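You operate a simulated robot arm through the tools that you are given. There is no shell and no other tool. Be economical: measure what you need, move in short steps, check, and stop when the job is done.

You are at the controls of a simulated two-armed robot. One attempt, no reset.

Task
Set the trip dial to 4 bar and prove it with the pump.
Fine: collar tight on the steel plug, type on SWITCH, release closed; pump till the lamp lights, then open the release.

It is judged by the outcome, as a careful person would: the job done as asked, and still so three seconds after it is handed in. It fails if anything else is knocked over, pushed out of place, dropped, spilled or broken.

Robot
Two 7-joint arms with fingered hands on one trunk, on a carriage that runs on a rail from [-14, 1264] to [7, -616] (x, y) and turns from -3.019 to 2.775 rad about z. Base frame: it is fixed where the carriage stands at the start and does not move with it; the origin is on the floor, on the carriage's upright axis, x ahead of it, y to its left, z up. Units: mm, rad, N and s.
The left shoulder is at the start at [70, 188, 1173], the right one opposite. With the tool pointing down near the work surface each hand reaches from about 100 to 820 mm from the robot's upright axis, wherever it stands, measured 20 degrees to its own side. Places, roughly: collar lever [500, 400, 800]; measure button [700, 400, 900]; pump lever [500, 100, 900]; release valve [600, 200, 800]; trap valve [700, 600, 800]; trip dial [700, 200, 900]; type switch [700, 300, 900]; white console [700, 400, 900]. Payload 4 kg a hand.
The TCP of each hand is the grasp point between the finger pads, 26 mm short of the fingertips. In the tool frame z runs along the fingers and y along their closing line. Largest opening 132 mm; the body of the gripper starts 73 mm behind the TCP. The gripper is a hand of 4 fingers: y runs from the thumb to the fingers, the wrist lies at [0, 0, -224] in the tool frame.
Orientation is that of the tool frame in the base frame, as [roll, pitch, yaw] about the fixed x, y, z axes, in that order (R = Rz(yaw) Ry(pitch) Rx(roll)). With the fingers straight down and closing along the base's y, the tool's x points along the base's -x, its y along +y and its z along -z.

Tools
- The arms move only by the tool servo_tool. It takes "left_motion", "right_motion" or both (then of equal length, played together; a hand with none holds still); each is a list of rows, each a list of 6 numbers: the turn, a rotation vector about the base's x, y, z in rad, then the shift along the base's x, y, z in mm. In form: [[wx, wy, wz, tx, ty, tz], ...]. A call has 1 to 8 rows; each row is the pose to reach, as a shift and turn from the pose commanded when the call began. Each row takes 0.2 s and may step no farther than 50 mm and 0.15 rad from the row before; otherwise, the whole call is refused. A pose out of reach is approached as far as the arm can. The call stops where the force on the tool passes 40 N (or 10 N more than at its start, if that is more) or the arm is blocked; 0.2 s more then pass. In this call time passes only in rows, and 0.2 s behind the last. The reply holds the time, the measured pose of the TCP, the force on the tool along the base axes, the opening and the grip force, in the units named above and with some noise, with the torque about the TCP (base axes, N m) and any sound that the robot's microphone picked up.
- Cameras (640 x 400 px; columns grow to the right, rows downward): "scene" is now at [132.3, 36.7, 1399.9]; the picture's right is [0.42, -0.91, 0.00], its down [-0.52, -0.24, -0.82] and it looks along [0.74, 0.34, -0.58] (base axes); focal length 280 px, centre (320, 200). "left" rides on the left gripper at [-73, 6, -94] in its tool frame; the picture's right is [-0.08, -1.00, 0.00], its down [0.78, -0.06, -0.62] and it looks along [0.61, -0.05, 0.79] (tool axes); focal length 230 px, centre (320, 200). "right" rides on the right gripper at [73, 6, -94] in its tool frame; the picture's right is [-0.08, 1.00, 0.00], its down [-0.78, -0.06, -0.62] and it looks along [-0.61, -0.05, 0.79] (tool axes); focal length 230 px, centre (320, 200). There is no depth. A picture from a camera that has moved, and an enlarged one, comes with that camera's place and axes in the base frame and with its lens.
- camera(camera): a new picture of that camera. No time passes.
- slide_trunk(by): slides the trunk up (or, below 0, down) by that many mm; the arms and the scene camera ride with it, the base frame stays. It gives what a move gives, with no picture.
- drive_base(legs): drives the robot by 1 to 6 legs, each [ahead, left, turn to the left] in mm, mm and rad, along the robot's own axes; the way and the turn of a leg run together, so that a leg with both is an arc; at most 1500 mm and 3.142 rad a leg. The arms and the cameras ride along, it lands a little off, and it stops where it bumps. It keeps to its track: a leg is cut to what the track allows. It gives what a move gives.
- finger_targets(finger1, finger2, finger3, thumb_bend, hand): sets how far each is bent, from 0 (flat) to 100 (curled in); at 30 the hand is open as for a grip, at 70 the pads meet at the TCP. One left out holds its place. A second passes; each finger stops where it meets its share of the squeeze, and holds until it gets a number again. It is the only way to open and close the hand. It gives what a move gives, with no picture; readings hold the bend of each and the force on the fingers (four entries, about 0 where the hand has none), thumb and palm.
- head_to(pan, tilt): turns the head with the scene camera to pan (to the left, within 1.501 rad either way) and tilt (down, from -0.506 to 1.204), counted from straight ahead of the robot. It gives what a move gives.
- enlarge(camera, box): a new picture of the part [left, top, right, bottom] of that camera's present view, enlarged. No time passes.
- hand_in(): hands the job in; it is judged then, once.

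Work in short steps. Places have to be worked out from the pictures, the camera data and where the tool is seen: move nearer, look again, correct. Check each grasp and each placing, and mend what went wrong. You have 120 turns and 88 pictures in all, those below and enlarged ones among them. Open the grippers and draw the arms clear of the work before you hand the job in, unless the task says otherwise; then end with one line.

The tools are called by a JSON object that holds its "method" and its "body". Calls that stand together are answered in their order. servo_tool: Moves the arms, as the interface text tells. Its arguments: {"type":"object","properties":{"left_motion":{"type":"array","items":{"type":"array","items":{"type":"number"}}},"right_motion":{"type":"array","items":{"type":"array","items":{"type":"number"}}}},"required":[]} The other tools are called the same way: slide_trunk (by) slides the trunk up or down; finger_targets (finger1, finger2, finger3, thumb_bend, hand) moves the fingers one by one; drive_base (legs) drives the base; head_to (pan, tilt) turns the head that bears the scene camera; camera (camera) takes a picture; enlarge (camera, box) takes an enlarged picture of a part of a camera's view; hand_in () hands the job in.

At the start:

```text
time: 0.0
left_eef_pos: [356.5, 400.5, 1222.6]
left_ee_rot: [-3.141, 0.0, -3.14]
left_force: [-0.5, -0.4, -0.3]
left_wrist_torque: [0.04, 0.02, 0.03]
left_finger_gap: 131.8
left_gripper_force: 0.0
left_shape: jaw
left_bend: [30.0, 30.0, 30.0, 30.0]
left_finger forces: [0.0, 0.0, 0.0, 0.1, 0.0, 0.0]
right_eef_pos: [557.7, -8.7, 1243.3]
right_ee_rot: [3.141, 0.0, -3.141]
right_force: [-0.1, 0.3, -0.2]
right_wrist_torque: [0.0, -0.03, -0.02]
right_finger_gap: 131.8
right_gripper_force: 0.0
right_shape: jaw
right_bend: [30.0, 30.0, 30.0, 30.0]
right_finger forces: [0.0, 0.0, 0.0, 0.1, 0.1, 0.1]
trunk travel left (down, up): [-650.0, 290.0]
robot x, y, heading: [-0.7, -0.6, 0.002]
head pan, tilt: [0.429, 0.616]
```

scene: 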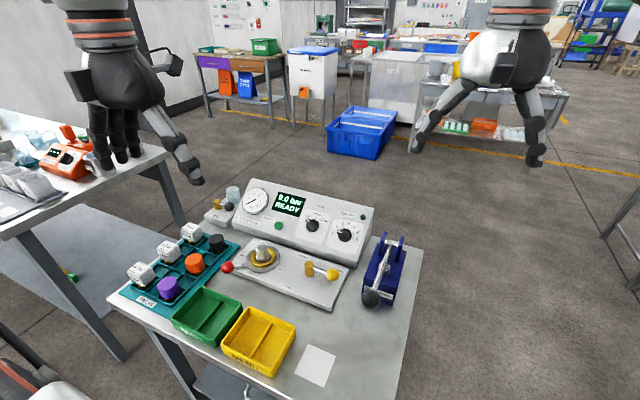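
right: 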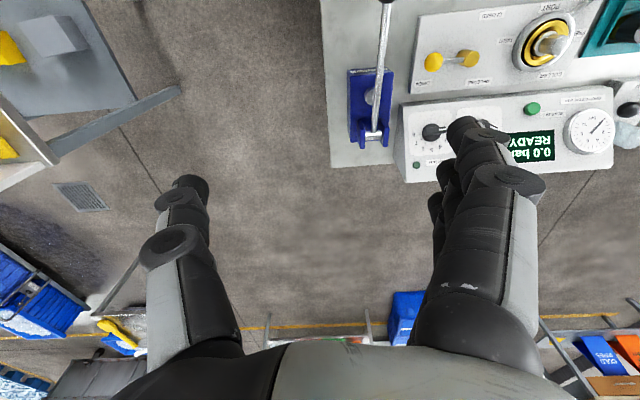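
left: 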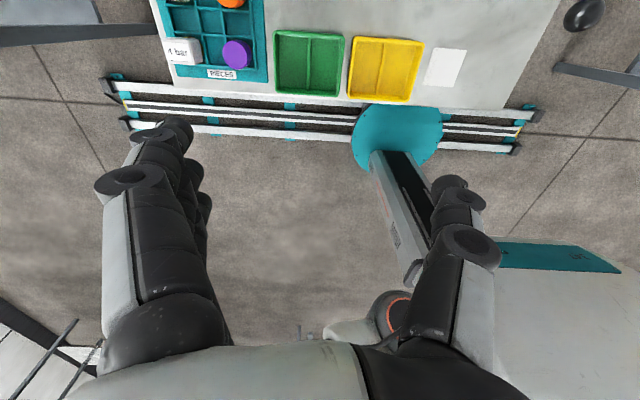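

I start by taking enlarged views of the console and the fixtures to read labels and states.

{"method": "enlarge", "body": {"camera": "scene", "box": [230, 170, 390, 270]}}

{"method": "enlarge", "body": {"camera": "scene", "box": [200, 220, 360, 320]}}

{"method": "enlarge", "body": {"camera": "right", "box": [320, 0, 640, 200]}}

```text
4.00 times, centred on (310, 220) of scene
camera zoom: at [132.3, 36.7, 1399.9], right [0.42, -0.91, 0.0], down [-0.52, -0.24, -0.82], along [0.74, 0.34, -0.58], focal length 1122 px, centre (360, 120)
```

zoom: 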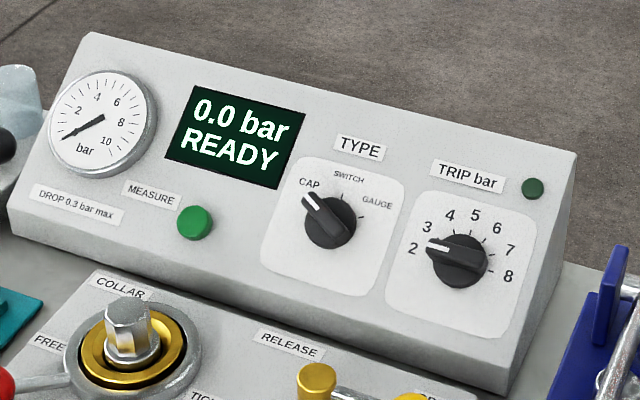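

```text
4.00 times, centred on (280, 270) of scene
camera zoom: at [132.3, 36.7, 1399.9], right [0.42, -0.91, 0.0], down [-0.52, -0.24, -0.82], along [0.74, 0.34, -0.58], focal length 1122 px, centre (480, -80)
```

zoom: 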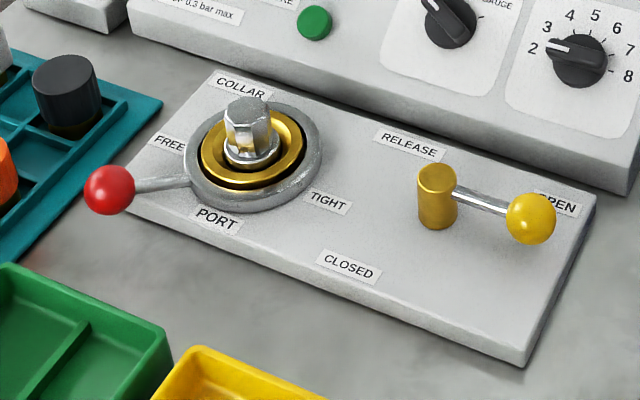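

```text
2.00 times, centred on (480, 100) of right
camera zoom: at [484.6, -3.4, 1337.0], right [0.08, 1.0, 0.0], down [0.78, -0.06, 0.62], along [0.61, -0.05, -0.79], focal length 460 px, centre (0, 400)
```

zoom: 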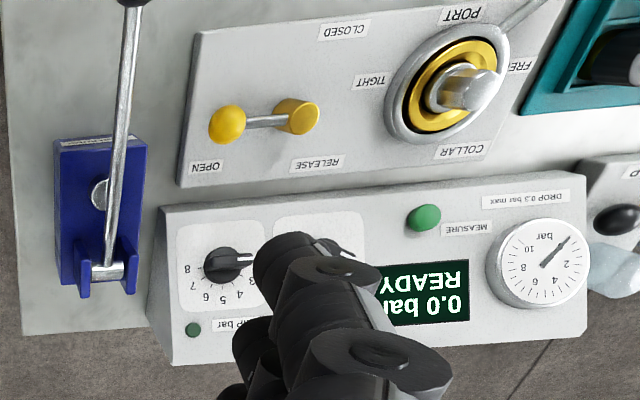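

The lever is on FREE, type on CAP, trip on 2 and release on OPEN. I drive along the rail to the left so that the right hand, whose camera looks forward, can serve the whole console.

{"method": "drive_base", "body": {"legs": [[0, 280, 0]]}}

{"method": "servo_tool", "body": {"right_motion": [[0, 0, 0, -45, 0, 0], [0, 0, 0, -90, 0, 0], [0, 0, 0, -135, 0, 0], [0, 0, 0, -180, 0, 0]]}}

{"method": "camera", "body": {"camera": "right"}}

{"method": "camera", "body": {"camera": "scene"}}

```text
time: 1.9
left_eef_pos: [354.4, 676.8, 1223.5]
left_ee_rot: [3.141, 0.001, -3.14]
left_force: [-0.5, -0.5, 0.0]
left_wrist_torque: [0.06, -0.01, 0.0]
left_finger_gap: 131.7
left_gripper_force: 0.0
left_shape: jaw
left_bend: [30.0, 30.0, 30.0, 30.0]
left_finger forces: [0.1, 0.0, 0.0, 0.0, 0.0, 0.0]
right_eef_pos: [556.3, 267.5, 1242.7]
right_ee_rot: [3.14, 0.0, 3.14]
right_force: [1.0, 0.1, -0.2]
right_wrist_torque: [0.0, 0.0, -0.03]
right_finger_gap: 132.1
right_gripper_force: 0.0
right_shape: jaw
right_bend: [30.0, 30.0, 30.0, 30.0]
right_finger forces: [0.1, 0.0, 0.0, 0.0, 0.0, 0.0]
trunk travel left (down, up): [-650.0, 290.0]
robot x, y, heading: [-5.2, 277.7, -0.002]
head pan, tilt: [0.429, 0.616]
```

```text
time: 3.0
left_eef_pos: [353.0, 676.5, 1224.0]
left_ee_rot: [3.139, 0.002, -3.141]
left_force: [0.2, -0.6, -0.3]
left_wrist_torque: [0.01, -0.05, -0.02]
left_finger_gap: 131.8
left_gripper_force: 0.1
left_shape: jaw
left_bend: [30.0, 30.0, 30.0, 30.0]
left_finger forces: [0.0, 0.1, 0.0, 0.0, 0.1, 0.0]
right_eef_pos: [374.4, 267.0, 1244.2]
right_ee_rot: [3.14, 0.0, 3.141]
right_force: [0.4, 0.2, 0.3]
right_wrist_torque: [0.01, -0.02, 0.01]
right_finger_gap: 132.0
right_gripper_force: 0.0
right_shape: jaw
right_bend: [30.0, 30.0, 30.0, 30.0]
right_finger forces: [0.0, 0.1, 0.1, 0.0, 0.0, 0.0]
trunk travel left (down, up): [-650.0, 290.0]
robot x, y, heading: [-3.8, 279.3, 0.003]
head pan, tilt: [0.429, 0.616]
```

```text
81 pictures are left
camera right: at [300.1, 272.8, 1339.1], right [0.08, 1.0, 0.0], down [0.78, -0.06, 0.62], along [0.62, -0.05, -0.79], focal length 230 px, centre (320, 200)
```

right: 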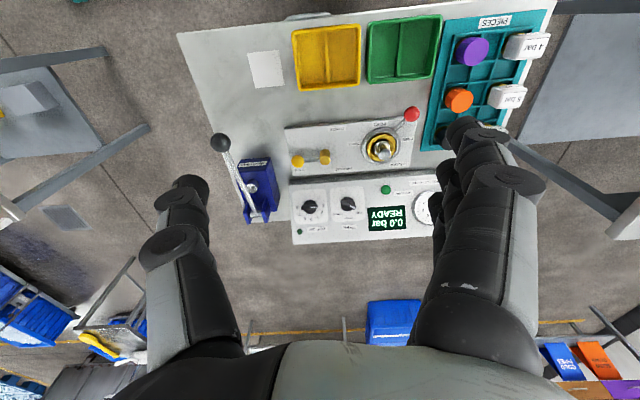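

```text
80 pictures are left
camera scene: at [127.6, 313.2, 1400.2], right [0.42, -0.91, 0.0], down [-0.52, -0.24, -0.82], along [0.74, 0.34, -0.58], focal length 280 px, centre (320, 200)
```

scene: 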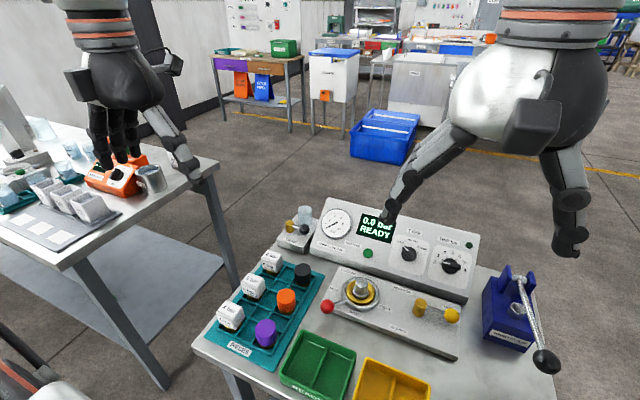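

Good overview from above. I enlarge both views for triangulation.

{"method": "enlarge", "body": {"camera": "right", "box": [200, 90, 440, 240]}}

{"method": "enlarge", "body": {"camera": "scene", "box": [310, 190, 566, 350]}}

```text
2.67 times, centred on (320, 165) of right
camera zoom: at [300.1, 272.8, 1339.1], right [0.08, 1.0, 0.0], down [0.78, -0.06, 0.62], along [0.62, -0.05, -0.79], focal length 614 px, centre (320, 293)
```

zoom: 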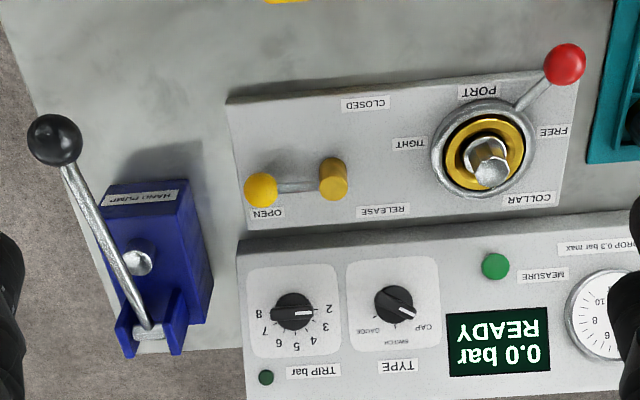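

```text
2.50 times, centred on (438, 270) of scene
camera zoom: at [127.6, 313.2, 1400.2], right [0.42, -0.91, 0.0], down [-0.52, -0.24, -0.82], along [0.74, 0.34, -0.58], focal length 701 px, centre (25, 25)
```

zoom: 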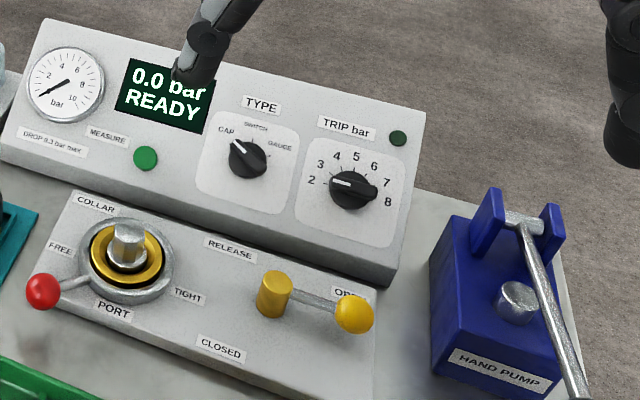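

Triangulating gives: dial knob ≈[690,215,868], type knob ≈[693,319,865], release pivot ≈[567,267,850] with ball ≈[565,201,847], collar axis ≈[556,402] with ball ≈[474,456,843], pump ball ≈[460,86,948]; console face slopes ≈38°. I tilt the right hand to the face normal and bring it in front of the dial.

{"method": "servo_tool", "body": {"right_motion": [[0, -0.14, 0, 40, -8, -20], [0, -0.28, 0, 80, -16, -40], [0, -0.42, 0, 120, -24, -60], [0, -0.56, 0, 160, -32, -80], [0, -0.663, 0, 200, -40, -100], [0, -0.663, 0, 222, -46, -140]]}}

{"method": "camera", "body": {"camera": "right"}}

```text
time: 4.3
left_eef_pos: [354.3, 676.2, 1221.7]
left_ee_rot: [3.14, -0.001, -3.141]
left_force: [-0.7, 0.4, 0.5]
left_wrist_torque: [-0.01, 0.03, -0.02]
left_finger_gap: 131.9
left_gripper_force: 0.0
left_shape: jaw
left_bend: [30.0, 30.0, 30.0, 30.0]
left_finger forces: [0.0, 0.0, 0.0, 0.0, 0.0, 0.0]
right_eef_pos: [598.3, 220.6, 1103.7]
right_ee_rot: [3.139, 0.664, 3.139]
right_force: [0.4, 0.1, -0.7]
right_wrist_torque: [0.0, 0.01, 0.02]
right_finger_gap: 132.0
right_gripper_force: 0.1
right_shape: jaw
right_bend: [30.0, 30.0, 30.0, 30.0]
right_finger forces: [0.1, 0.0, 0.0, 0.1, 0.0, 0.0]
trunk travel left (down, up): [-650.0, 290.0]
robot x, y, heading: [-3.4, 274.3, -0.002]
head pan, tilt: [0.429, 0.616]
```

```text
77 pictures are left
camera right: at [483.4, 224.7, 1132.3], right [0.06, 1.0, 0.05], down [0.24, -0.06, 0.97], along [0.97, -0.05, -0.24], focal length 230 px, centre (320, 200)
```

right: 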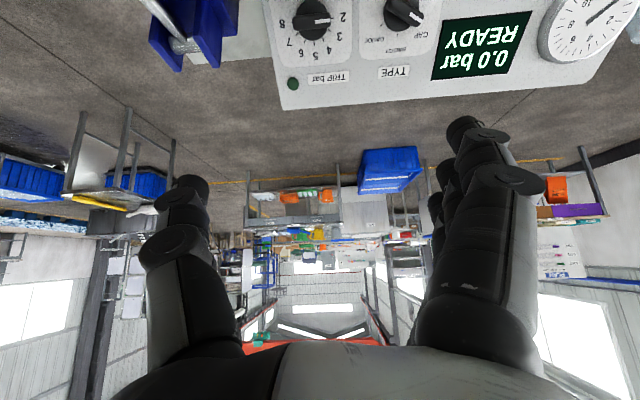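

The dial is confirmed at ≈[689,216,868]. Now I roll the hand −90° about its approach axis so it can grip the pointer's flats, while nearing.

{"method": "servo_tool", "body": {"right_motion": [[-0.0862, 0, 0.1103, 2, 0, -10], [-0.1725, 0, 0.2206, 4, 0, -20], [-0.2587, 0, 0.331, 6, 0, -30], [-0.345, 0, 0.4413, 8, 0, -40], [-0.4312, 0, 0.5516, 10, 0, -50], [-0.5174, 0, 0.6619, 12, 0, -60], [-0.6037, 0, 0.7722, 14, 0, -70], [-0.69, 0, 0.8826, 16, 0, -80]]}}

{"method": "servo_tool", "body": {"right_motion": [[-0.0862, 0, 0.1103, 0, 0, -10], [-0.1725, 0, 0.2206, 0, -2, -20], [-0.2587, 0, 0.331, 0, -4, -30], [-0.277, 0, 0.3546, 0, -5, -50]]}}

{"method": "finger_targets", "body": {"hand": "right", "finger1": 10, "finger2": 45, "finger3": 10, "thumb_bend": 45}}

{"method": "camera", "body": {"camera": "right"}}

{"method": "camera", "body": {"camera": "scene"}}

```text
time: 6.2
left_eef_pos: [352.5, 678.2, 1221.9]
left_ee_rot: [3.141, 0.001, 3.141]
left_force: [0.1, -0.3, -0.1]
left_wrist_torque: [0.0, -0.01, 0.02]
left_finger_gap: 131.9
left_gripper_force: 0.0
left_shape: jaw
left_bend: [30.0, 30.0, 30.0, 30.0]
left_finger forces: [0.1, 0.0, 0.0, 0.1, 0.1, 0.1]
right_eef_pos: [613.2, 221.6, 1022.8]
right_ee_rot: [-2.528, 0.271, -1.933]
right_force: [0.8, -0.8, -0.2]
right_wrist_torque: [-0.01, 0.02, 0.01]
right_finger_gap: 131.7
right_gripper_force: 0.1
right_shape: jaw
right_bend: [30.0, 30.0, 30.0, 30.0]
right_finger forces: [0.0, 0.1, 0.0, 0.0, 0.1, 0.0]
trunk travel left (down, up): [-650.0, 290.0]
robot x, y, heading: [-3.0, 275.5, -0.001]
head pan, tilt: [0.429, 0.616]
```

```text
time: 7.2
left_eef_pos: [354.4, 677.0, 1222.7]
left_ee_rot: [-3.141, 0.0, -3.141]
left_force: [-0.7, -0.2, -0.2]
left_wrist_torque: [-0.02, 0.03, 0.01]
left_finger_gap: 132.0
left_gripper_force: 0.0
left_shape: jaw
left_bend: [30.0, 30.0, 30.0, 30.0]
left_finger forces: [0.0, 0.0, 0.0, 0.1, 0.0, 0.0]
right_eef_pos: [613.0, 218.6, 971.8]
right_ee_rot: [-2.479, 0.001, -1.57]
right_force: [-0.4, -0.1, -0.8]
right_wrist_torque: [0.03, 0.01, 0.0]
right_finger_gap: 132.1
right_gripper_force: 0.1
right_shape: jaw
right_bend: [30.0, 30.0, 30.0, 30.0]
right_finger forces: [0.0, 0.0, 0.0, 0.0, 0.0, 0.1]
trunk travel left (down, up): [-650.0, 290.0]
robot x, y, heading: [-2.2, 274.0, -0.0]
head pan, tilt: [0.429, 0.616]
```

```text
time: 8.2
left_eef_pos: [353.8, 677.3, 1223.3]
left_ee_rot: [3.139, 0.001, -3.14]
left_force: [-0.1, -0.5, -0.8]
left_wrist_torque: [0.01, 0.02, -0.04]
left_finger_gap: 131.8
left_gripper_force: 0.0
left_shape: jaw
left_bend: [30.0, 30.0, 30.0, 30.0]
left_finger forces: [0.0, 0.0, 0.0, 0.0, 0.0, 0.1]
right_eef_pos: [613.8, 217.8, 972.6]
right_ee_rot: [-2.479, 0.002, -1.573]
right_force: [-0.4, 0.6, 0.1]
right_wrist_torque: [-0.04, 0.03, -0.02]
right_finger_gap: 132.7
right_gripper_force: 0.0
right_shape: fingers
right_bend: [10.0, 45.0, 10.0, 45.0]
right_finger forces: [0.0, 0.0, 0.1, 0.0, 0.0, 0.0]
trunk travel left (down, up): [-650.0, 290.0]
robot x, y, heading: [-2.6, 274.5, -0.003]
head pan, tilt: [0.429, 0.616]
```

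```text
76 pictures are left
camera right: at [550.7, 143.7, 1043.1], right [-0.79, 0.08, -0.61], down [-0.33, 0.79, 0.52], along [0.52, 0.61, -0.59], focal length 230 px, centre (320, 200)
```

right: 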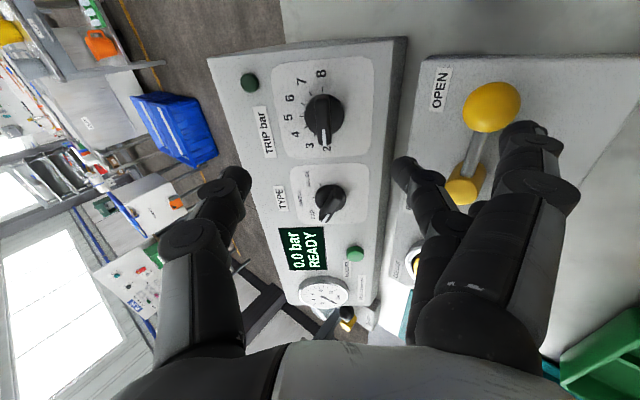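

```text
75 pictures are left
camera scene: at [129.5, 314.0, 1399.9], right [0.42, -0.91, 0.0], down [-0.53, -0.24, -0.82], along [0.74, 0.34, -0.58], focal length 280 px, centre (320, 200)
```

scene: 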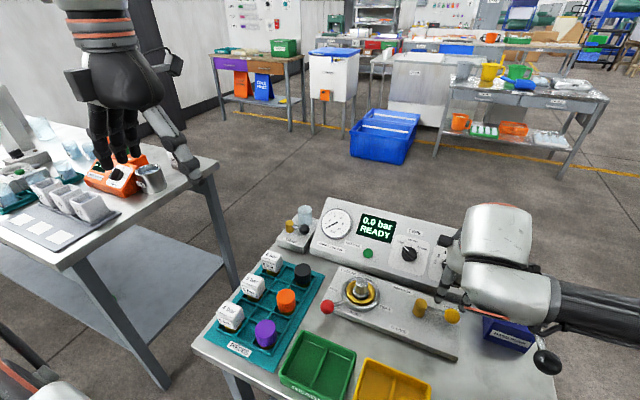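

The grip geometry looks right, but the forearm runs low near the pump lever. I raise the trunk and come down again, so the forearm approaches from above.

{"method": "slide_trunk", "body": {"by": 220}}

{"method": "servo_tool", "body": {"right_motion": [[0, 0, 0, 0, 0, -45], [0, 0, 0, 0, 0, -90], [0, 0, 0, 0, 0, -135], [0, 0, 0, 0, 0, -180], [0, 0, 0, 0, 0, -215]]}}

{"method": "head_to", "body": {"pan": 0.1, "tilt": 0.85}}

{"method": "camera", "body": {"camera": "scene"}}

```text
time: 10.5
left_eef_pos: [353.7, 677.3, 1442.5]
left_ee_rot: [3.142, 0.001, -3.142]
left_force: [-0.2, -0.3, -1.3]
left_wrist_torque: [-0.05, 0.0, -0.05]
left_finger_gap: 131.9
left_gripper_force: 0.0
left_shape: jaw
left_bend: [30.0, 30.0, 30.0, 30.0]
left_finger forces: [0.1, 0.0, 0.1, 0.1, 0.0, 0.1]
right_eef_pos: [614.0, 217.5, 1191.8]
right_ee_rot: [-2.477, 0.003, -1.572]
right_force: [-0.4, -0.2, 0.1]
right_wrist_torque: [0.0, -0.02, -0.01]
right_finger_gap: 133.0
right_gripper_force: 0.0
right_shape: fingers
right_bend: [10.0, 45.0, 10.0, 45.0]
right_finger forces: [0.1, 0.1, 0.0, 0.0, 0.0, 0.0]
trunk travel left (down, up): [-870.0, 70.0]
robot x, y, heading: [-6.1, 280.1, 0.001]
head pan, tilt: [0.429, 0.616]
```

```text
time: 11.7
left_eef_pos: [354.0, 677.0, 1442.0]
left_ee_rot: [3.141, 0.0, -3.141]
left_force: [0.0, -0.1, -0.4]
left_wrist_torque: [0.01, 0.02, 0.0]
left_finger_gap: 131.6
left_gripper_force: 0.0
left_shape: jaw
left_bend: [30.0, 30.0, 30.0, 30.0]
left_finger forces: [0.0, 0.0, 0.0, 0.1, 0.0, 0.0]
right_eef_pos: [613.9, 215.4, 975.7]
right_ee_rot: [-2.479, 0.002, -1.573]
right_force: [-0.1, -0.9, -0.8]
right_wrist_torque: [-0.01, -0.02, -0.01]
right_finger_gap: 133.2
right_gripper_force: 0.1
right_shape: fingers
right_bend: [10.0, 45.0, 10.0, 45.0]
right_finger forces: [0.0, 0.1, 0.0, 0.2, 0.0, 0.0]
trunk travel left (down, up): [-870.0, 70.0]
robot x, y, heading: [-1.2, 272.8, -0.006]
head pan, tilt: [0.429, 0.616]
```

```text
time: 12.5
left_eef_pos: [353.5, 677.9, 1442.5]
left_ee_rot: [-3.141, 0.0, 3.14]
left_force: [-0.3, 0.3, 0.4]
left_wrist_torque: [0.01, -0.03, -0.03]
left_finger_gap: 131.7
left_gripper_force: 0.0
left_shape: jaw
left_bend: [30.0, 30.0, 30.0, 30.0]
left_finger forces: [0.1, 0.2, 0.1, 0.1, 0.0, 0.0]
right_eef_pos: [613.4, 215.8, 975.8]
right_ee_rot: [-2.478, 0.003, -1.573]
right_force: [-0.2, -0.2, 0.8]
right_wrist_torque: [0.01, -0.01, 0.01]
right_finger_gap: 133.1
right_gripper_force: 0.1
right_shape: fingers
right_bend: [10.0, 45.0, 10.0, 45.0]
right_finger forces: [0.1, 0.1, 0.0, 0.0, 0.0, 0.1]
trunk travel left (down, up): [-870.0, 70.0]
robot x, y, heading: [-3.7, 278.1, 0.001]
head pan, tilt: [0.099, 0.85]
```

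```text
74 pictures are left
camera scene: at [127.1, 285.3, 1600.5], right [0.1, -1.0, 0.0], down [-0.75, -0.07, -0.66], along [0.66, 0.06, -0.75], focal length 280 px, centre (320, 200)
```

scene: 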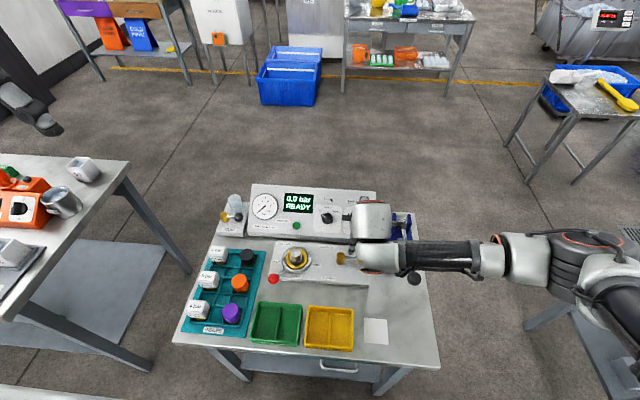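

The elbow sticks far to the right with the forearm over the pump. I lift the hand and drive right so the arm comes straighter from behind and above.

{"method": "servo_tool", "body": {"right_motion": [[0, 0, 0, 0, 0, 45], [0, 0, 0, 0, 0, 90], [0, 0, 0, 0, 0, 130]]}}

{"method": "drive_base", "body": {"legs": [[0, -190, 0]]}}

{"method": "servo_tool", "body": {"right_motion": [[0, 0, 0, 0, 45, 0], [0, 0, 0, 0, 90, 0], [0, 0, 0, 0, 135, 0], [0, 0, 0, 0, 180, 0], [0, 0, 0, 0, 188, -40], [0, 0, 0, 0, 188, -85], [0, 0, 0, 0, 188, -130]]}}

{"method": "head_to", "body": {"pan": 0.2, "tilt": 0.85}}

{"method": "camera", "body": {"camera": "scene"}}

```text
time: 13.3
left_eef_pos: [352.9, 678.0, 1441.7]
left_ee_rot: [-3.139, -0.001, 3.141]
left_force: [-0.5, 0.3, 0.2]
left_wrist_torque: [0.01, 0.01, 0.02]
left_finger_gap: 131.9
left_gripper_force: 0.1
left_shape: jaw
left_bend: [30.0, 30.0, 30.0, 30.0]
left_finger forces: [0.1, 0.1, 0.1, 0.1, 0.0, 0.1]
right_eef_pos: [610.1, 215.5, 1103.9]
right_ee_rot: [-2.478, 0.0, -1.573]
right_force: [-1.6, -0.6, -0.9]
right_wrist_torque: [0.01, -0.03, 0.03]
right_finger_gap: 133.3
right_gripper_force: 0.0
right_shape: fingers
right_bend: [10.0, 45.0, 10.0, 45.0]
right_finger forces: [0.1, 0.0, 0.0, 0.0, 0.0, 0.0]
trunk travel left (down, up): [-870.0, 70.0]
robot x, y, heading: [-6.9, 275.7, -0.005]
head pan, tilt: [0.099, 0.85]
```

```text
time: 14.8
left_eef_pos: [355.8, 497.3, 1441.1]
left_ee_rot: [-3.139, 0.0, 3.14]
left_force: [0.6, 0.0, 0.1]
left_wrist_torque: [-0.02, 0.01, 0.01]
left_finger_gap: 131.6
left_gripper_force: 0.0
left_shape: jaw
left_bend: [30.0, 30.0, 30.0, 30.0]
left_finger forces: [0.0, 0.0, 0.1, 0.0, 0.0, 0.0]
right_eef_pos: [614.2, 34.7, 1104.5]
right_ee_rot: [-2.479, -0.001, -1.572]
right_force: [-0.8, 0.8, 0.4]
right_wrist_torque: [-0.04, 0.01, -0.1]
right_finger_gap: 132.7
right_gripper_force: 0.0
right_shape: fingers
right_bend: [10.0, 45.0, 10.0, 45.0]
right_finger forces: [0.0, 0.0, 0.1, 0.0, 0.1, 0.1]
trunk travel left (down, up): [-870.0, 70.0]
robot x, y, heading: [-2.3, 90.2, -0.003]
head pan, tilt: [0.099, 0.85]
```

```text
time: 16.4
left_eef_pos: [355.1, 492.5, 1442.2]
left_ee_rot: [3.141, 0.0, -3.141]
left_force: [0.3, 0.2, 0.1]
left_wrist_torque: [0.0, 0.03, -0.01]
left_finger_gap: 131.8
left_gripper_force: 0.0
left_shape: jaw
left_bend: [30.0, 30.0, 30.0, 30.0]
left_finger forces: [0.0, 0.0, 0.0, 0.0, 0.0, 0.0]
right_eef_pos: [614.3, 219.2, 979.7]
right_ee_rot: [-2.477, -0.001, -1.571]
right_force: [0.2, 0.2, 0.2]
right_wrist_torque: [0.01, -0.06, -0.02]
right_finger_gap: 132.8
right_gripper_force: 0.1
right_shape: fingers
right_bend: [10.0, 45.0, 10.0, 45.0]
right_finger forces: [0.0, 0.0, 0.1, 0.0, 0.0, 0.0]
trunk travel left (down, up): [-870.0, 70.0]
robot x, y, heading: [-1.2, 95.0, -0.002]
head pan, tilt: [0.099, 0.85]
```

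```text
time: 17.1
left_eef_pos: [356.0, 493.9, 1441.1]
left_ee_rot: [-3.141, 0.001, 3.141]
left_force: [-0.5, 0.5, -1.2]
left_wrist_torque: [-0.01, -0.05, 0.01]
left_finger_gap: 131.8
left_gripper_force: 0.0
left_shape: jaw
left_bend: [30.0, 30.0, 30.0, 30.0]
left_finger forces: [0.0, 0.0, 0.1, 0.0, 0.1, 0.1]
right_eef_pos: [613.3, 219.1, 978.9]
right_ee_rot: [-2.478, 0.0, -1.572]
right_force: [0.1, -0.1, -0.1]
right_wrist_torque: [0.03, 0.02, 0.01]
right_finger_gap: 132.8
right_gripper_force: 0.0
right_shape: fingers
right_bend: [10.0, 45.0, 10.0, 45.0]
right_finger forces: [0.1, 0.0, 0.0, 0.1, 0.0, 0.0]
trunk travel left (down, up): [-870.0, 70.0]
robot x, y, heading: [-2.4, 90.6, -0.001]
head pan, tilt: [0.201, 0.85]
```

```text
73 pictures are left
camera scene: at [128.1, 108.4, 1600.4], right [0.2, -0.98, 0.0], down [-0.74, -0.15, -0.66], along [0.65, 0.13, -0.75], focal length 280 px, centre (320, 200)
```

scene: 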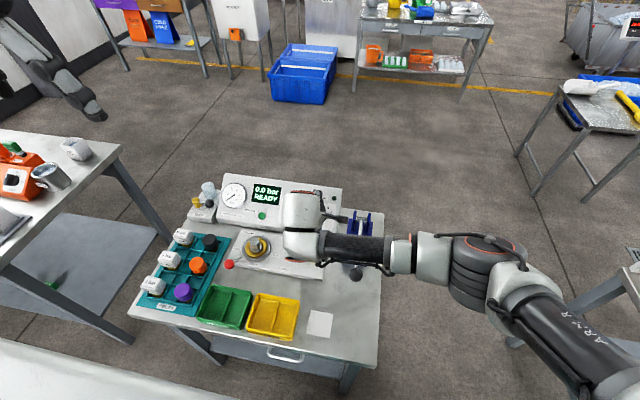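

I take a close look at the knob's shape to decide on the grip.

{"method": "enlarge", "body": {"camera": "right", "box": [260, 60, 400, 240]}}

```text
2.22 times, centred on (330, 150) of right
camera zoom: at [550.7, 145.0, 1050.3], right [-0.79, 0.08, -0.61], down [-0.33, 0.78, 0.52], along [0.52, 0.61, -0.59], focal length 511 px, centre (298, 311)
```

zoom: 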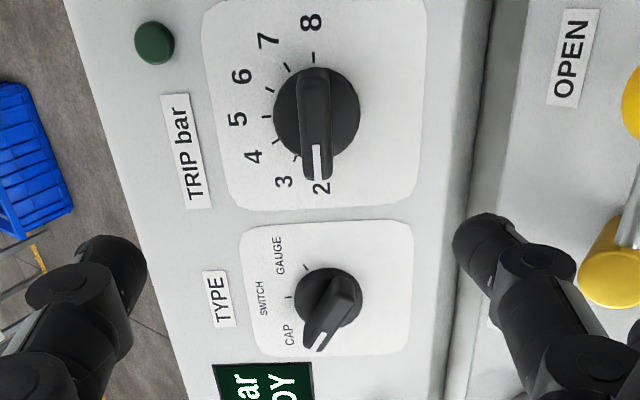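

The pointer bar stands proud of the disc, so pushing its side with a "beak" of thumb and middle finger works with the natural wrist pose. I roll back to 0 and form the beak.

{"method": "servo_tool", "body": {"right_motion": [[0.0862, 0, -0.1103, 0, 0, 10], [0.1725, 0, -0.2206, 0, 0, 20], [0.2587, 0, -0.331, 0, 0, 20], [0.345, 0, -0.4413, 0, 0, 20], [0.4312, 0, -0.5516, 0, 0, 20], [0.5174, 0, -0.6619, 0, 0, 20], [0.6037, 0, -0.7722, 0, 0, 20], [0.69, 0, -0.8826, 0, 0, 20]]}}

{"method": "servo_tool", "body": {"right_motion": [[0.0862, 0, -0.1103, 0, 0, 0], [0.1725, 0, -0.2206, 0, 0, 0], [0.2587, 0, -0.331, 0, 0, 0], [0.277, 0, -0.3546, 0, 0, 0]]}}

{"method": "finger_targets", "body": {"hand": "right", "finger1": 100, "finger2": 70, "finger3": 100, "thumb_bend": 70}}

{"method": "camera", "body": {"camera": "right"}}

{"method": "camera", "body": {"camera": "scene"}}

```text
time: 18.9
left_eef_pos: [355.5, 492.7, 1442.2]
left_ee_rot: [-3.14, 0.0, 3.141]
left_force: [-0.9, 0.8, 0.1]
left_wrist_torque: [-0.02, 0.0, 0.04]
left_finger_gap: 131.9
left_gripper_force: 0.0
left_shape: jaw
left_bend: [30.0, 30.0, 30.0, 30.0]
left_finger forces: [0.1, 0.1, 0.1, 0.1, 0.1, 0.0]
right_eef_pos: [613.4, 219.3, 995.1]
right_ee_rot: [-2.816, 0.591, -2.595]
right_force: [0.3, -0.3, -0.1]
right_wrist_torque: [0.0, 0.0, -0.01]
right_finger_gap: 132.8
right_gripper_force: 0.1
right_shape: fingers
right_bend: [10.0, 45.0, 10.0, 45.0]
right_finger forces: [0.0, 0.0, 0.0, 0.0, 0.0, 0.0]
trunk travel left (down, up): [-870.0, 70.0]
robot x, y, heading: [-1.6, 93.6, -0.002]
head pan, tilt: [0.201, 0.85]
```

```text
time: 19.9
left_eef_pos: [355.8, 492.7, 1441.9]
left_ee_rot: [3.141, 0.001, 3.141]
left_force: [-0.3, 0.6, -0.1]
left_wrist_torque: [-0.03, -0.01, 0.01]
left_finger_gap: 131.8
left_gripper_force: 0.0
left_shape: jaw
left_bend: [30.0, 30.0, 30.0, 30.0]
left_finger forces: [0.0, 0.0, 0.0, 0.0, 0.1, 0.0]
right_eef_pos: [616.4, 214.0, 994.4]
right_ee_rot: [-3.135, 0.667, 3.138]
right_force: [0.0, -0.4, 0.5]
right_wrist_torque: [0.0, 0.0, 0.03]
right_finger_gap: 132.9
right_gripper_force: 0.0
right_shape: fingers
right_bend: [10.0, 45.0, 10.0, 45.0]
right_finger forces: [0.0, 0.0, 0.0, 0.0, 0.0, 0.0]
trunk travel left (down, up): [-870.0, 70.0]
robot x, y, heading: [-2.6, 91.5, -0.0]
head pan, tilt: [0.201, 0.85]
```

```text
time: 20.9
left_eef_pos: [356.8, 493.4, 1441.4]
left_ee_rot: [3.141, -0.001, -3.141]
left_force: [0.3, 0.5, 1.0]
left_wrist_torque: [0.01, -0.01, 0.04]
left_finger_gap: 132.1
left_gripper_force: 0.0
left_shape: jaw
left_bend: [30.0, 30.0, 30.0, 30.0]
left_finger forces: [0.1, 0.1, 0.0, 0.0, 0.0, 0.1]
right_eef_pos: [614.7, 214.2, 993.6]
right_ee_rot: [-3.135, 0.665, -3.141]
right_force: [0.5, 0.4, -0.9]
right_wrist_torque: [0.0, 0.0, 0.01]
right_finger_gap: 39.1
right_gripper_force: 0.1
right_shape: fingers
right_bend: [100.0, 70.0, 100.0, 70.0]
right_finger forces: [0.0, 0.1, 0.0, 0.0, 0.1, 0.0]
trunk travel left (down, up): [-870.0, 70.0]
robot x, y, heading: [-1.2, 91.9, -0.002]
head pan, tilt: [0.201, 0.85]
```

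```text
71 pictures are left
camera right: at [500.1, 220.0, 1022.8], right [0.07, 1.0, 0.04], down [0.24, -0.06, 0.97], along [0.97, -0.05, -0.24], focal length 230 px, centre (320, 200)
```

right: 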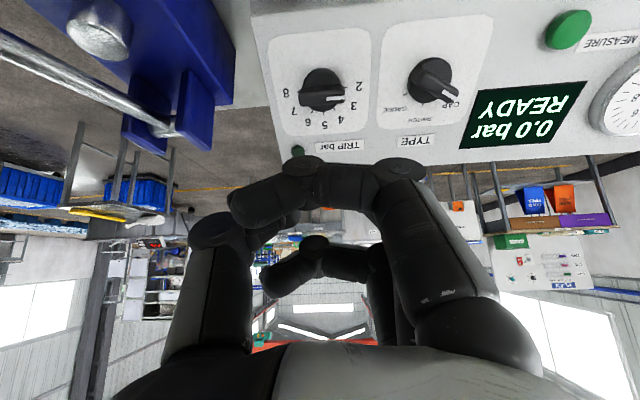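

```text
70 pictures are left
camera scene: at [128.0, 107.9, 1600.4], right [0.2, -0.98, 0.0], down [-0.74, -0.15, -0.66], along [0.65, 0.13, -0.75], focal length 280 px, centre (320, 200)
```

scene: 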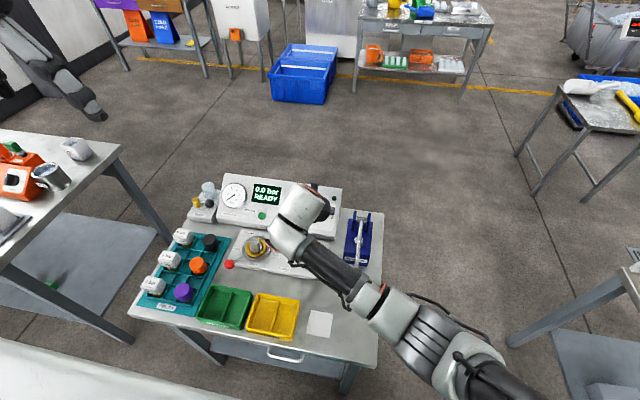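

Roll 0 gives a much better arm pose. A straight thumb with curled fingers is a cleaner pusher, so I set that and check where its tip is.

{"method": "finger_targets", "body": {"hand": "right", "finger1": 100, "finger2": 100, "finger3": 100, "thumb_bend": 30}}

{"method": "servo_tool", "body": {"right_motion": [[0, 0, 0, 0, 40, -10], [0, 0, 0, 0, 78, -25]]}}

{"method": "camera", "body": {"camera": "right"}}

{"method": "enlarge", "body": {"camera": "scene", "box": [210, 160, 370, 260]}}

```text
time: 21.9
left_eef_pos: [355.8, 493.3, 1442.0]
left_ee_rot: [-3.141, 0.001, -3.141]
left_force: [-0.1, 0.9, -0.6]
left_wrist_torque: [0.0, 0.0, 0.0]
left_finger_gap: 131.9
left_gripper_force: 0.1
left_shape: jaw
left_bend: [30.0, 30.0, 30.0, 30.0]
left_finger forces: [0.0, 0.0, 0.0, 0.1, 0.0, 0.1]
right_eef_pos: [615.4, 213.6, 994.5]
right_ee_rot: [-3.135, 0.663, -3.14]
right_force: [1.0, 0.2, 0.2]
right_wrist_torque: [-0.02, -0.06, 0.02]
right_finger_gap: 60.6
right_gripper_force: 0.1
right_shape: fingers
right_bend: [100.0, 100.0, 100.0, 30.0]
right_finger forces: [0.1, 0.1, 0.1, 0.1, 0.1, 0.0]
trunk travel left (down, up): [-870.0, 70.0]
robot x, y, heading: [-1.0, 91.1, -0.001]
head pan, tilt: [0.201, 0.85]
```

```text
time: 22.7
left_eef_pos: [355.4, 493.8, 1442.1]
left_ee_rot: [-3.14, 0.002, -3.141]
left_force: [-0.2, -0.3, -0.2]
left_wrist_torque: [-0.01, -0.01, 0.0]
left_finger_gap: 131.8
left_gripper_force: 0.1
left_shape: jaw
left_bend: [30.0, 30.0, 30.0, 30.0]
left_finger forces: [0.0, 0.0, 0.0, 0.0, 0.1, 0.1]
right_eef_pos: [643.5, 230.7, 942.6]
right_ee_rot: [-3.052, 0.668, 3.128]
right_force: [-1.1, 0.6, -0.6]
right_wrist_torque: [0.0, 0.03, -0.01]
right_finger_gap: 60.6
right_gripper_force: 0.1
right_shape: fingers
right_bend: [100.0, 100.0, 100.0, 30.0]
right_finger forces: [0.0, 0.0, 0.0, 0.0, 0.0, 0.0]
trunk travel left (down, up): [-870.0, 70.0]
robot x, y, heading: [-3.7, 89.9, -0.004]
head pan, tilt: [0.201, 0.85]
stopped in row 2 (right hand): the arm was blocked; the commanded pose is now the measured one
```

```text
69 pictures are left
camera right: at [528.5, 245.0, 971.1], right [0.13, 0.99, -0.02], down [0.23, -0.01, 0.97], along [0.96, -0.13, -0.23], focal length 230 px, centre (320, 200)
```

right: 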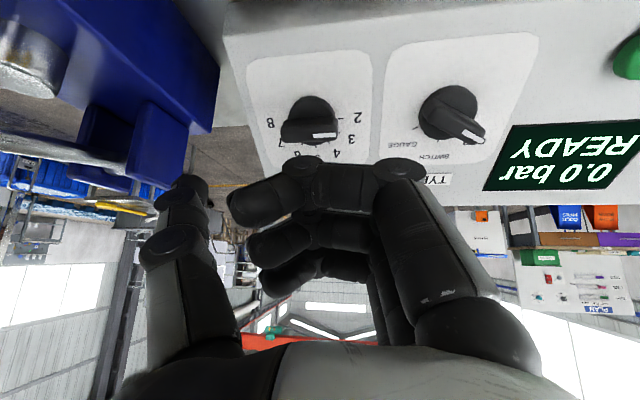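

```text
4.00 times, centred on (290, 210) of scene
camera zoom: at [127.4, 109.1, 1600.4], right [0.2, -0.98, 0.0], down [-0.74, -0.15, -0.66], along [0.65, 0.13, -0.75], focal length 1122 px, centre (440, 160)
```

zoom: 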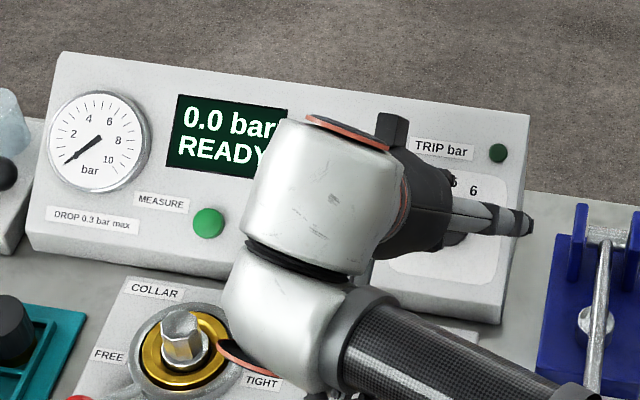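

The arm hit a joint limit here (no contact force). I back off and move the base left again, where this roll worked easily.

{"method": "servo_tool", "body": {"right_motion": [[0, 0, 0, -25, -10, 35], [0, 0, 0, -50, -20, 75], [0.0, 0, 0, -60, -20, 110]]}}

{"method": "drive_base", "body": {"legs": [[0, 190, 0]]}}

```text
time: 23.5
left_eef_pos: [355.7, 492.6, 1441.9]
left_ee_rot: [-3.141, 0.0, 3.141]
left_force: [-0.1, -0.5, 0.2]
left_wrist_torque: [-0.02, 0.0, 0.0]
left_finger_gap: 132.0
left_gripper_force: 0.2
left_shape: jaw
left_bend: [30.0, 30.0, 30.0, 30.0]
left_finger forces: [0.0, 0.0, 0.0, 0.1, 0.0, 0.0]
right_eef_pos: [581.2, 211.1, 1052.7]
right_ee_rot: [-3.053, 0.667, 3.133]
right_force: [-0.4, 0.1, -0.7]
right_wrist_torque: [0.01, -0.02, 0.01]
right_finger_gap: 60.4
right_gripper_force: 0.2
right_shape: fingers
right_bend: [100.0, 100.0, 100.0, 30.0]
right_finger forces: [0.0, 0.0, 0.0, 0.1, 0.0, 0.0]
trunk travel left (down, up): [-870.0, 70.0]
robot x, y, heading: [-1.0, 94.2, -0.001]
head pan, tilt: [0.201, 0.85]
```

```text
time: 25.1
left_eef_pos: [353.0, 674.4, 1443.8]
left_ee_rot: [3.138, -0.001, -3.141]
left_force: [0.0, -0.1, 0.1]
left_wrist_torque: [0.07, -0.01, 0.0]
left_finger_gap: 132.0
left_gripper_force: 0.2
left_shape: jaw
left_bend: [30.0, 30.0, 30.0, 30.0]
left_finger forces: [0.1, 0.0, 0.0, 0.0, 0.0, 0.0]
right_eef_pos: [580.4, 395.4, 1054.7]
right_ee_rot: [-3.057, 0.663, 3.128]
right_force: [-0.1, -0.4, -0.1]
right_wrist_torque: [0.03, 0.0, 0.0]
right_finger_gap: 60.5
right_gripper_force: 0.1
right_shape: fingers
right_bend: [100.0, 100.0, 100.0, 30.0]
right_finger forces: [0.0, 0.1, 0.0, 0.1, 0.1, 0.0]
trunk travel left (down, up): [-870.0, 70.0]
robot x, y, heading: [-1.3, 281.6, 0.001]
head pan, tilt: [0.201, 0.85]
```

Now I correct the small roll error and bring the thumb tip to a spot below-left of the dial pointer, about 40 mm off the face.

{"method": "servo_tool", "body": {"right_motion": [[0.03, 0, 0.03, 0, -35, -20], [0.067, 0, 0.066, 10, -70, -40], [0.067, 0, 0.066, 25, -100, -70], [0.067, 0, 0.066, 40, -100, -110]]}}

{"method": "camera", "body": {"camera": "right"}}

{"method": "enlarge", "body": {"camera": "scene", "box": [300, 160, 460, 260]}}

```text
time: 26.1
left_eef_pos: [353.4, 679.6, 1441.3]
left_ee_rot: [-3.141, 0.0, -3.14]
left_force: [0.2, 0.1, 0.8]
left_wrist_torque: [-0.01, 0.03, 0.04]
left_finger_gap: 131.7
left_gripper_force: 0.1
left_shape: jaw
left_bend: [30.0, 30.0, 30.0, 30.0]
left_finger forces: [0.0, 0.1, 0.0, 0.0, 0.0, 0.0]
right_eef_pos: [621.9, 301.9, 943.6]
right_ee_rot: [-3.141, 0.664, -3.139]
right_force: [-0.3, -0.9, 0.4]
right_wrist_torque: [0.01, 0.0, -0.01]
right_finger_gap: 60.6
right_gripper_force: 0.1
right_shape: fingers
right_bend: [100.0, 100.0, 100.0, 30.0]
right_finger forces: [0.1, 0.0, 0.0, 0.1, 0.1, 0.0]
trunk travel left (down, up): [-870.0, 70.0]
robot x, y, heading: [1.6, 277.2, 0.001]
head pan, tilt: [0.201, 0.85]
```

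```text
67 pictures are left
camera right: at [506.4, 307.8, 972.9], right [0.06, 1.0, 0.05], down [0.24, -0.06, 0.97], along [0.97, -0.05, -0.24], focal length 230 px, centre (320, 200)
```

right: 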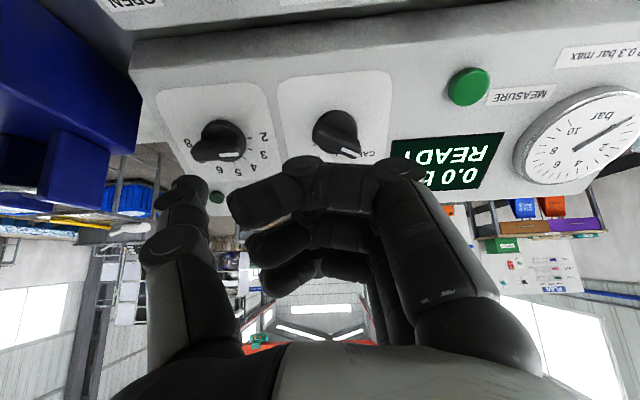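

```text
4.00 times, centred on (380, 210) of scene
camera zoom: at [127.0, 294.8, 1600.3], right [0.2, -0.98, 0.0], down [-0.74, -0.15, -0.66], along [0.65, 0.13, -0.75], focal length 1122 px, centre (80, 160)
```

zoom: 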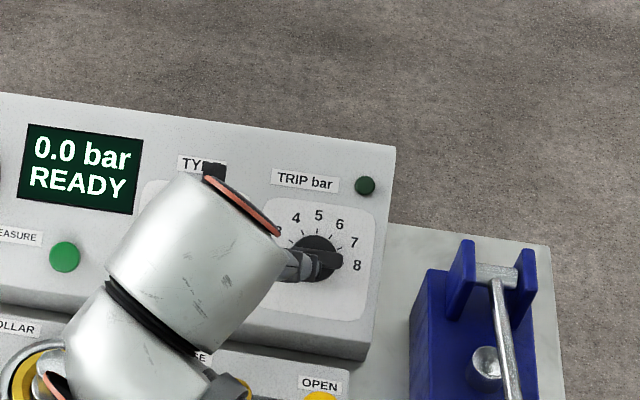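

The dial is at ≈[690,213,868] and the thumb-tip centre about [16,−80,−20] from the TCP. I move to just below the pointer's end, still off the face.

{"method": "servo_tool", "body": {"right_motion": [[0, 0, 0, 5, 4, -18], [0, 0, 0, 10, 6, -37]]}}

{"method": "enlarge", "body": {"camera": "right", "box": [100, 60, 420, 260]}}

{"method": "enlarge", "body": {"camera": "scene", "box": [320, 180, 448, 260]}}

```text
time: 26.6
left_eef_pos: [353.2, 678.9, 1441.8]
left_ee_rot: [-3.139, 0.002, -3.141]
left_force: [0.3, 0.2, 0.1]
left_wrist_torque: [0.01, 0.0, 0.02]
left_finger_gap: 131.7
left_gripper_force: 0.0
left_shape: jaw
left_bend: [30.0, 30.0, 30.0, 30.0]
left_finger forces: [0.1, 0.1, 0.0, 0.0, 0.0, 0.1]
right_eef_pos: [631.4, 305.1, 908.7]
right_ee_rot: [-3.137, 0.665, -3.138]
right_force: [-0.5, -0.2, 1.0]
right_wrist_torque: [-0.01, 0.02, 0.0]
right_finger_gap: 60.7
right_gripper_force: 0.1
right_shape: fingers
right_bend: [100.0, 100.0, 100.0, 30.0]
right_finger forces: [0.0, 0.0, 0.1, 0.1, 0.1, 0.0]
trunk travel left (down, up): [-870.0, 70.0]
robot x, y, heading: [-5.0, 277.6, -0.004]
head pan, tilt: [0.201, 0.85]
```

```text
2.00 times, centred on (260, 160) of right
camera zoom: at [514.9, 311.5, 937.1], right [0.06, 1.0, 0.05], down [0.24, -0.06, 0.97], along [0.97, -0.05, -0.24], focal length 460 px, centre (440, 280)
```

zoom: 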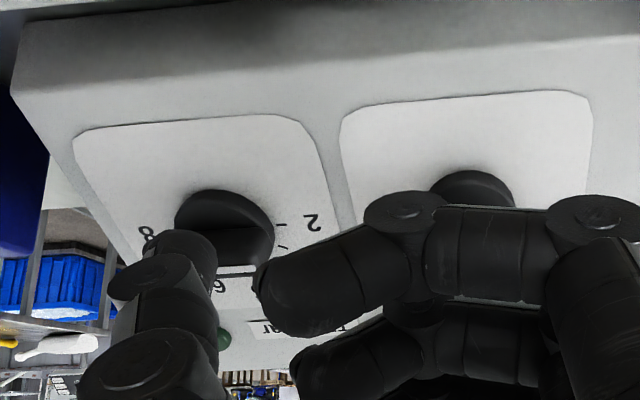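

```text
5.00 times, centred on (384, 220) of scene
camera zoom: at [126.8, 294.5, 1600.3], right [0.2, -0.98, 0.0], down [-0.74, -0.15, -0.66], along [0.65, 0.13, -0.75], focal length 1402 px, centre (0, 100)
```

zoom: 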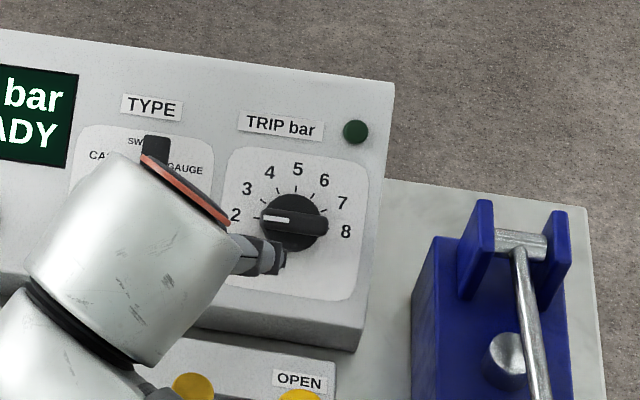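

Projection and sight agree well. I descend along the normal with the thumb just below the pointer.

{"method": "servo_tool", "body": {"right_motion": [[0, 0, 0, 9, 2, -12], [0, 0, 0, 18, 4, -24], [0, 0, 0, 25, 5, -32]]}}

{"method": "enlarge", "body": {"camera": "right", "box": [100, 60, 420, 260]}}

{"method": "enlarge", "body": {"camera": "scene", "box": [320, 180, 448, 260]}}

```text
time: 27.4
left_eef_pos: [353.7, 679.1, 1443.0]
left_ee_rot: [-3.142, 0.001, -3.141]
left_force: [-0.4, 0.2, -0.3]
left_wrist_torque: [0.02, 0.0, 0.0]
left_finger_gap: 131.9
left_gripper_force: 0.1
left_shape: jaw
left_bend: [30.0, 30.0, 30.0, 30.0]
left_finger forces: [0.0, 0.1, 0.0, 0.1, 0.0, 0.0]
right_eef_pos: [654.8, 311.2, 876.5]
right_ee_rot: [-3.139, 0.664, -3.14]
right_force: [-0.3, 0.4, 0.2]
right_wrist_torque: [0.02, -0.02, 0.04]
right_finger_gap: 60.7
right_gripper_force: 0.1
right_shape: fingers
right_bend: [100.0, 100.0, 100.0, 30.0]
right_finger forces: [0.1, 0.0, 0.0, 0.1, 0.0, 0.0]
trunk travel left (down, up): [-870.0, 70.0]
robot x, y, heading: [-1.0, 276.1, 0.003]
head pan, tilt: [0.201, 0.85]
```

```text
2.00 times, centred on (260, 160) of right
camera zoom: at [539.3, 315.8, 904.6], right [0.06, 1.0, 0.05], down [0.24, -0.06, 0.97], along [0.97, -0.05, -0.24], focal length 460 px, centre (440, 280)
```

zoom: 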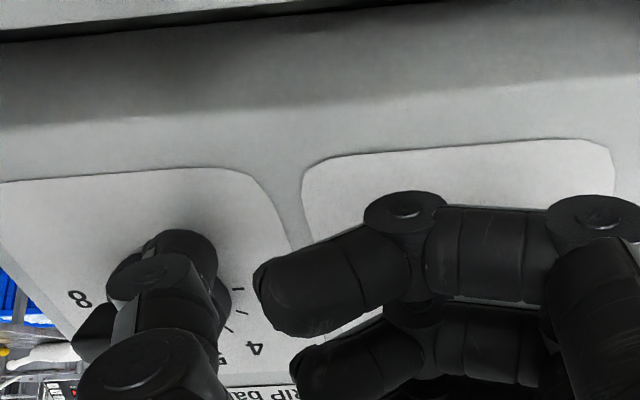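

```text
5.00 times, centred on (384, 220) of scene
camera zoom: at [125.9, 293.6, 1600.4], right [0.2, -0.98, 0.0], down [-0.74, -0.15, -0.66], along [0.65, 0.13, -0.75], focal length 1402 px, centre (0, 100)
```

zoom: 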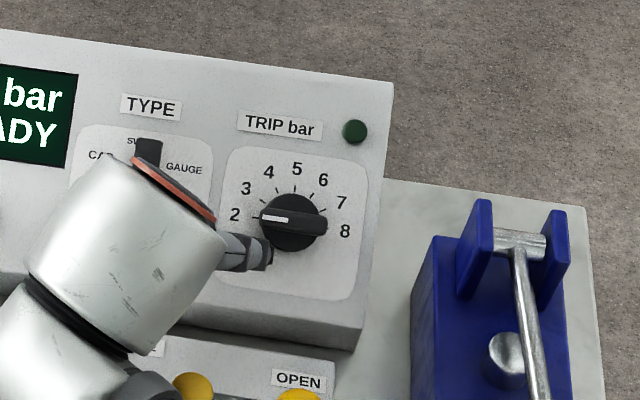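

The thumb is beside the disc under the pointer. I sink 6 mm more, then push up-slope gently.

{"method": "servo_tool", "body": {"right_motion": [[0, 0, 0, 3.7, -2, -4.7], [0, 0, 0, 7.6, -2, -1.6], [0, 0, 0, 11.6, -1, 1.5], [0, 0, 0, 15.5, 0, 4.5], [0, 0, 0, 19.5, 1, 7.6], [0, 0, 0, 21, 2, 8.8]]}}

{"method": "enlarge", "body": {"camera": "scene", "box": [320, 180, 448, 260]}}

```text
time: 28.9
left_eef_pos: [350.3, 680.8, 1443.4]
left_ee_rot: [-3.14, 0.001, -3.139]
left_force: [0.6, -0.5, 0.0]
left_wrist_torque: [0.01, 0.0, -0.02]
left_finger_gap: 132.0
left_gripper_force: 0.1
left_shape: jaw
left_bend: [30.0, 30.0, 30.0, 30.0]
left_finger forces: [0.0, 0.1, 0.0, 0.1, 0.1, 0.0]
right_eef_pos: [674.8, 313.6, 885.5]
right_ee_rot: [-3.139, 0.668, -3.139]
right_force: [-13.1, 10.0, 6.0]
right_wrist_torque: [-0.23, 0.18, -0.89]
right_finger_gap: 57.5
right_gripper_force: 9.8
right_shape: fingers
right_bend: [100.0, 100.0, 100.0, 32.0]
right_finger forces: [0.1, 0.1, 0.0, 0.0, 20.0, 0.0]
trunk travel left (down, up): [-870.0, 70.0]
robot x, y, heading: [-0.5, 281.5, -0.001]
head pan, tilt: [0.201, 0.85]
```

```text
5.00 times, centred on (384, 220) of scene
camera zoom: at [122.9, 295.9, 1600.7], right [0.2, -0.98, 0.0], down [-0.73, -0.15, -0.66], along [0.65, 0.13, -0.75], focal length 1402 px, centre (0, 100)
```

zoom: 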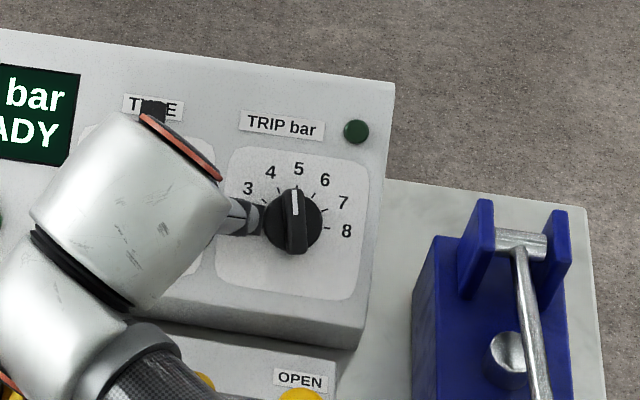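

It moved two steps too… the pointer stands at 5. I back the thumb off, slide down-slope, and nudge the tail rightward to bring it back one step to 4.

{"method": "servo_tool", "body": {"right_motion": [[0, 0, 0, 0, 12, 0], [0, 0, 0, -8, 13, -6], [0, 0, 0, -15.8, 13, -12.3], [0, 0, 0, -15.8, 6, -12.3], [0, 0, 0, -15.8, 0, -12.3], [0, 0, 0, -15.8, -5, -12.3]]}}

{"method": "enlarge", "body": {"camera": "scene", "box": [320, 180, 448, 260]}}

```text
time: 30.2
left_eef_pos: [350.6, 679.7, 1443.3]
left_ee_rot: [-3.141, 0.001, -3.14]
left_force: [0.3, 1.2, -0.3]
left_wrist_torque: [0.0, 0.0, -0.01]
left_finger_gap: 131.9
left_gripper_force: 0.0
left_shape: jaw
left_bend: [30.0, 30.0, 30.0, 30.0]
left_finger forces: [0.0, 0.0, 0.0, 0.0, 0.0, 0.0]
right_eef_pos: [659.7, 306.6, 873.5]
right_ee_rot: [-3.141, 0.667, -3.135]
right_force: [-3.7, 5.6, 4.8]
right_wrist_torque: [-0.3, 0.02, -0.21]
right_finger_gap: 58.3
right_gripper_force: 4.4
right_shape: fingers
right_bend: [100.0, 100.0, 100.0, 32.0]
right_finger forces: [0.0, 0.0, 0.0, 0.1, 8.9, 0.0]
trunk travel left (down, up): [-870.0, 70.0]
robot x, y, heading: [-5.9, 275.8, -0.002]
head pan, tilt: [0.201, 0.85]
```

```text
5.00 times, centred on (384, 220) of scene
camera zoom: at [123.4, 295.2, 1600.7], right [0.2, -0.98, 0.0], down [-0.73, -0.15, -0.66], along [0.65, 0.13, -0.75], focal length 1402 px, centre (0, 100)
```

zoom: 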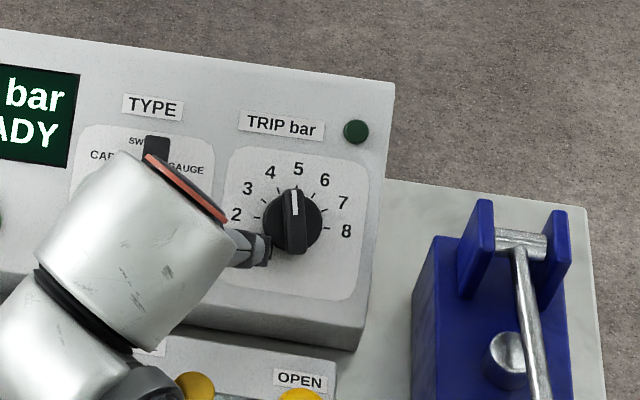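

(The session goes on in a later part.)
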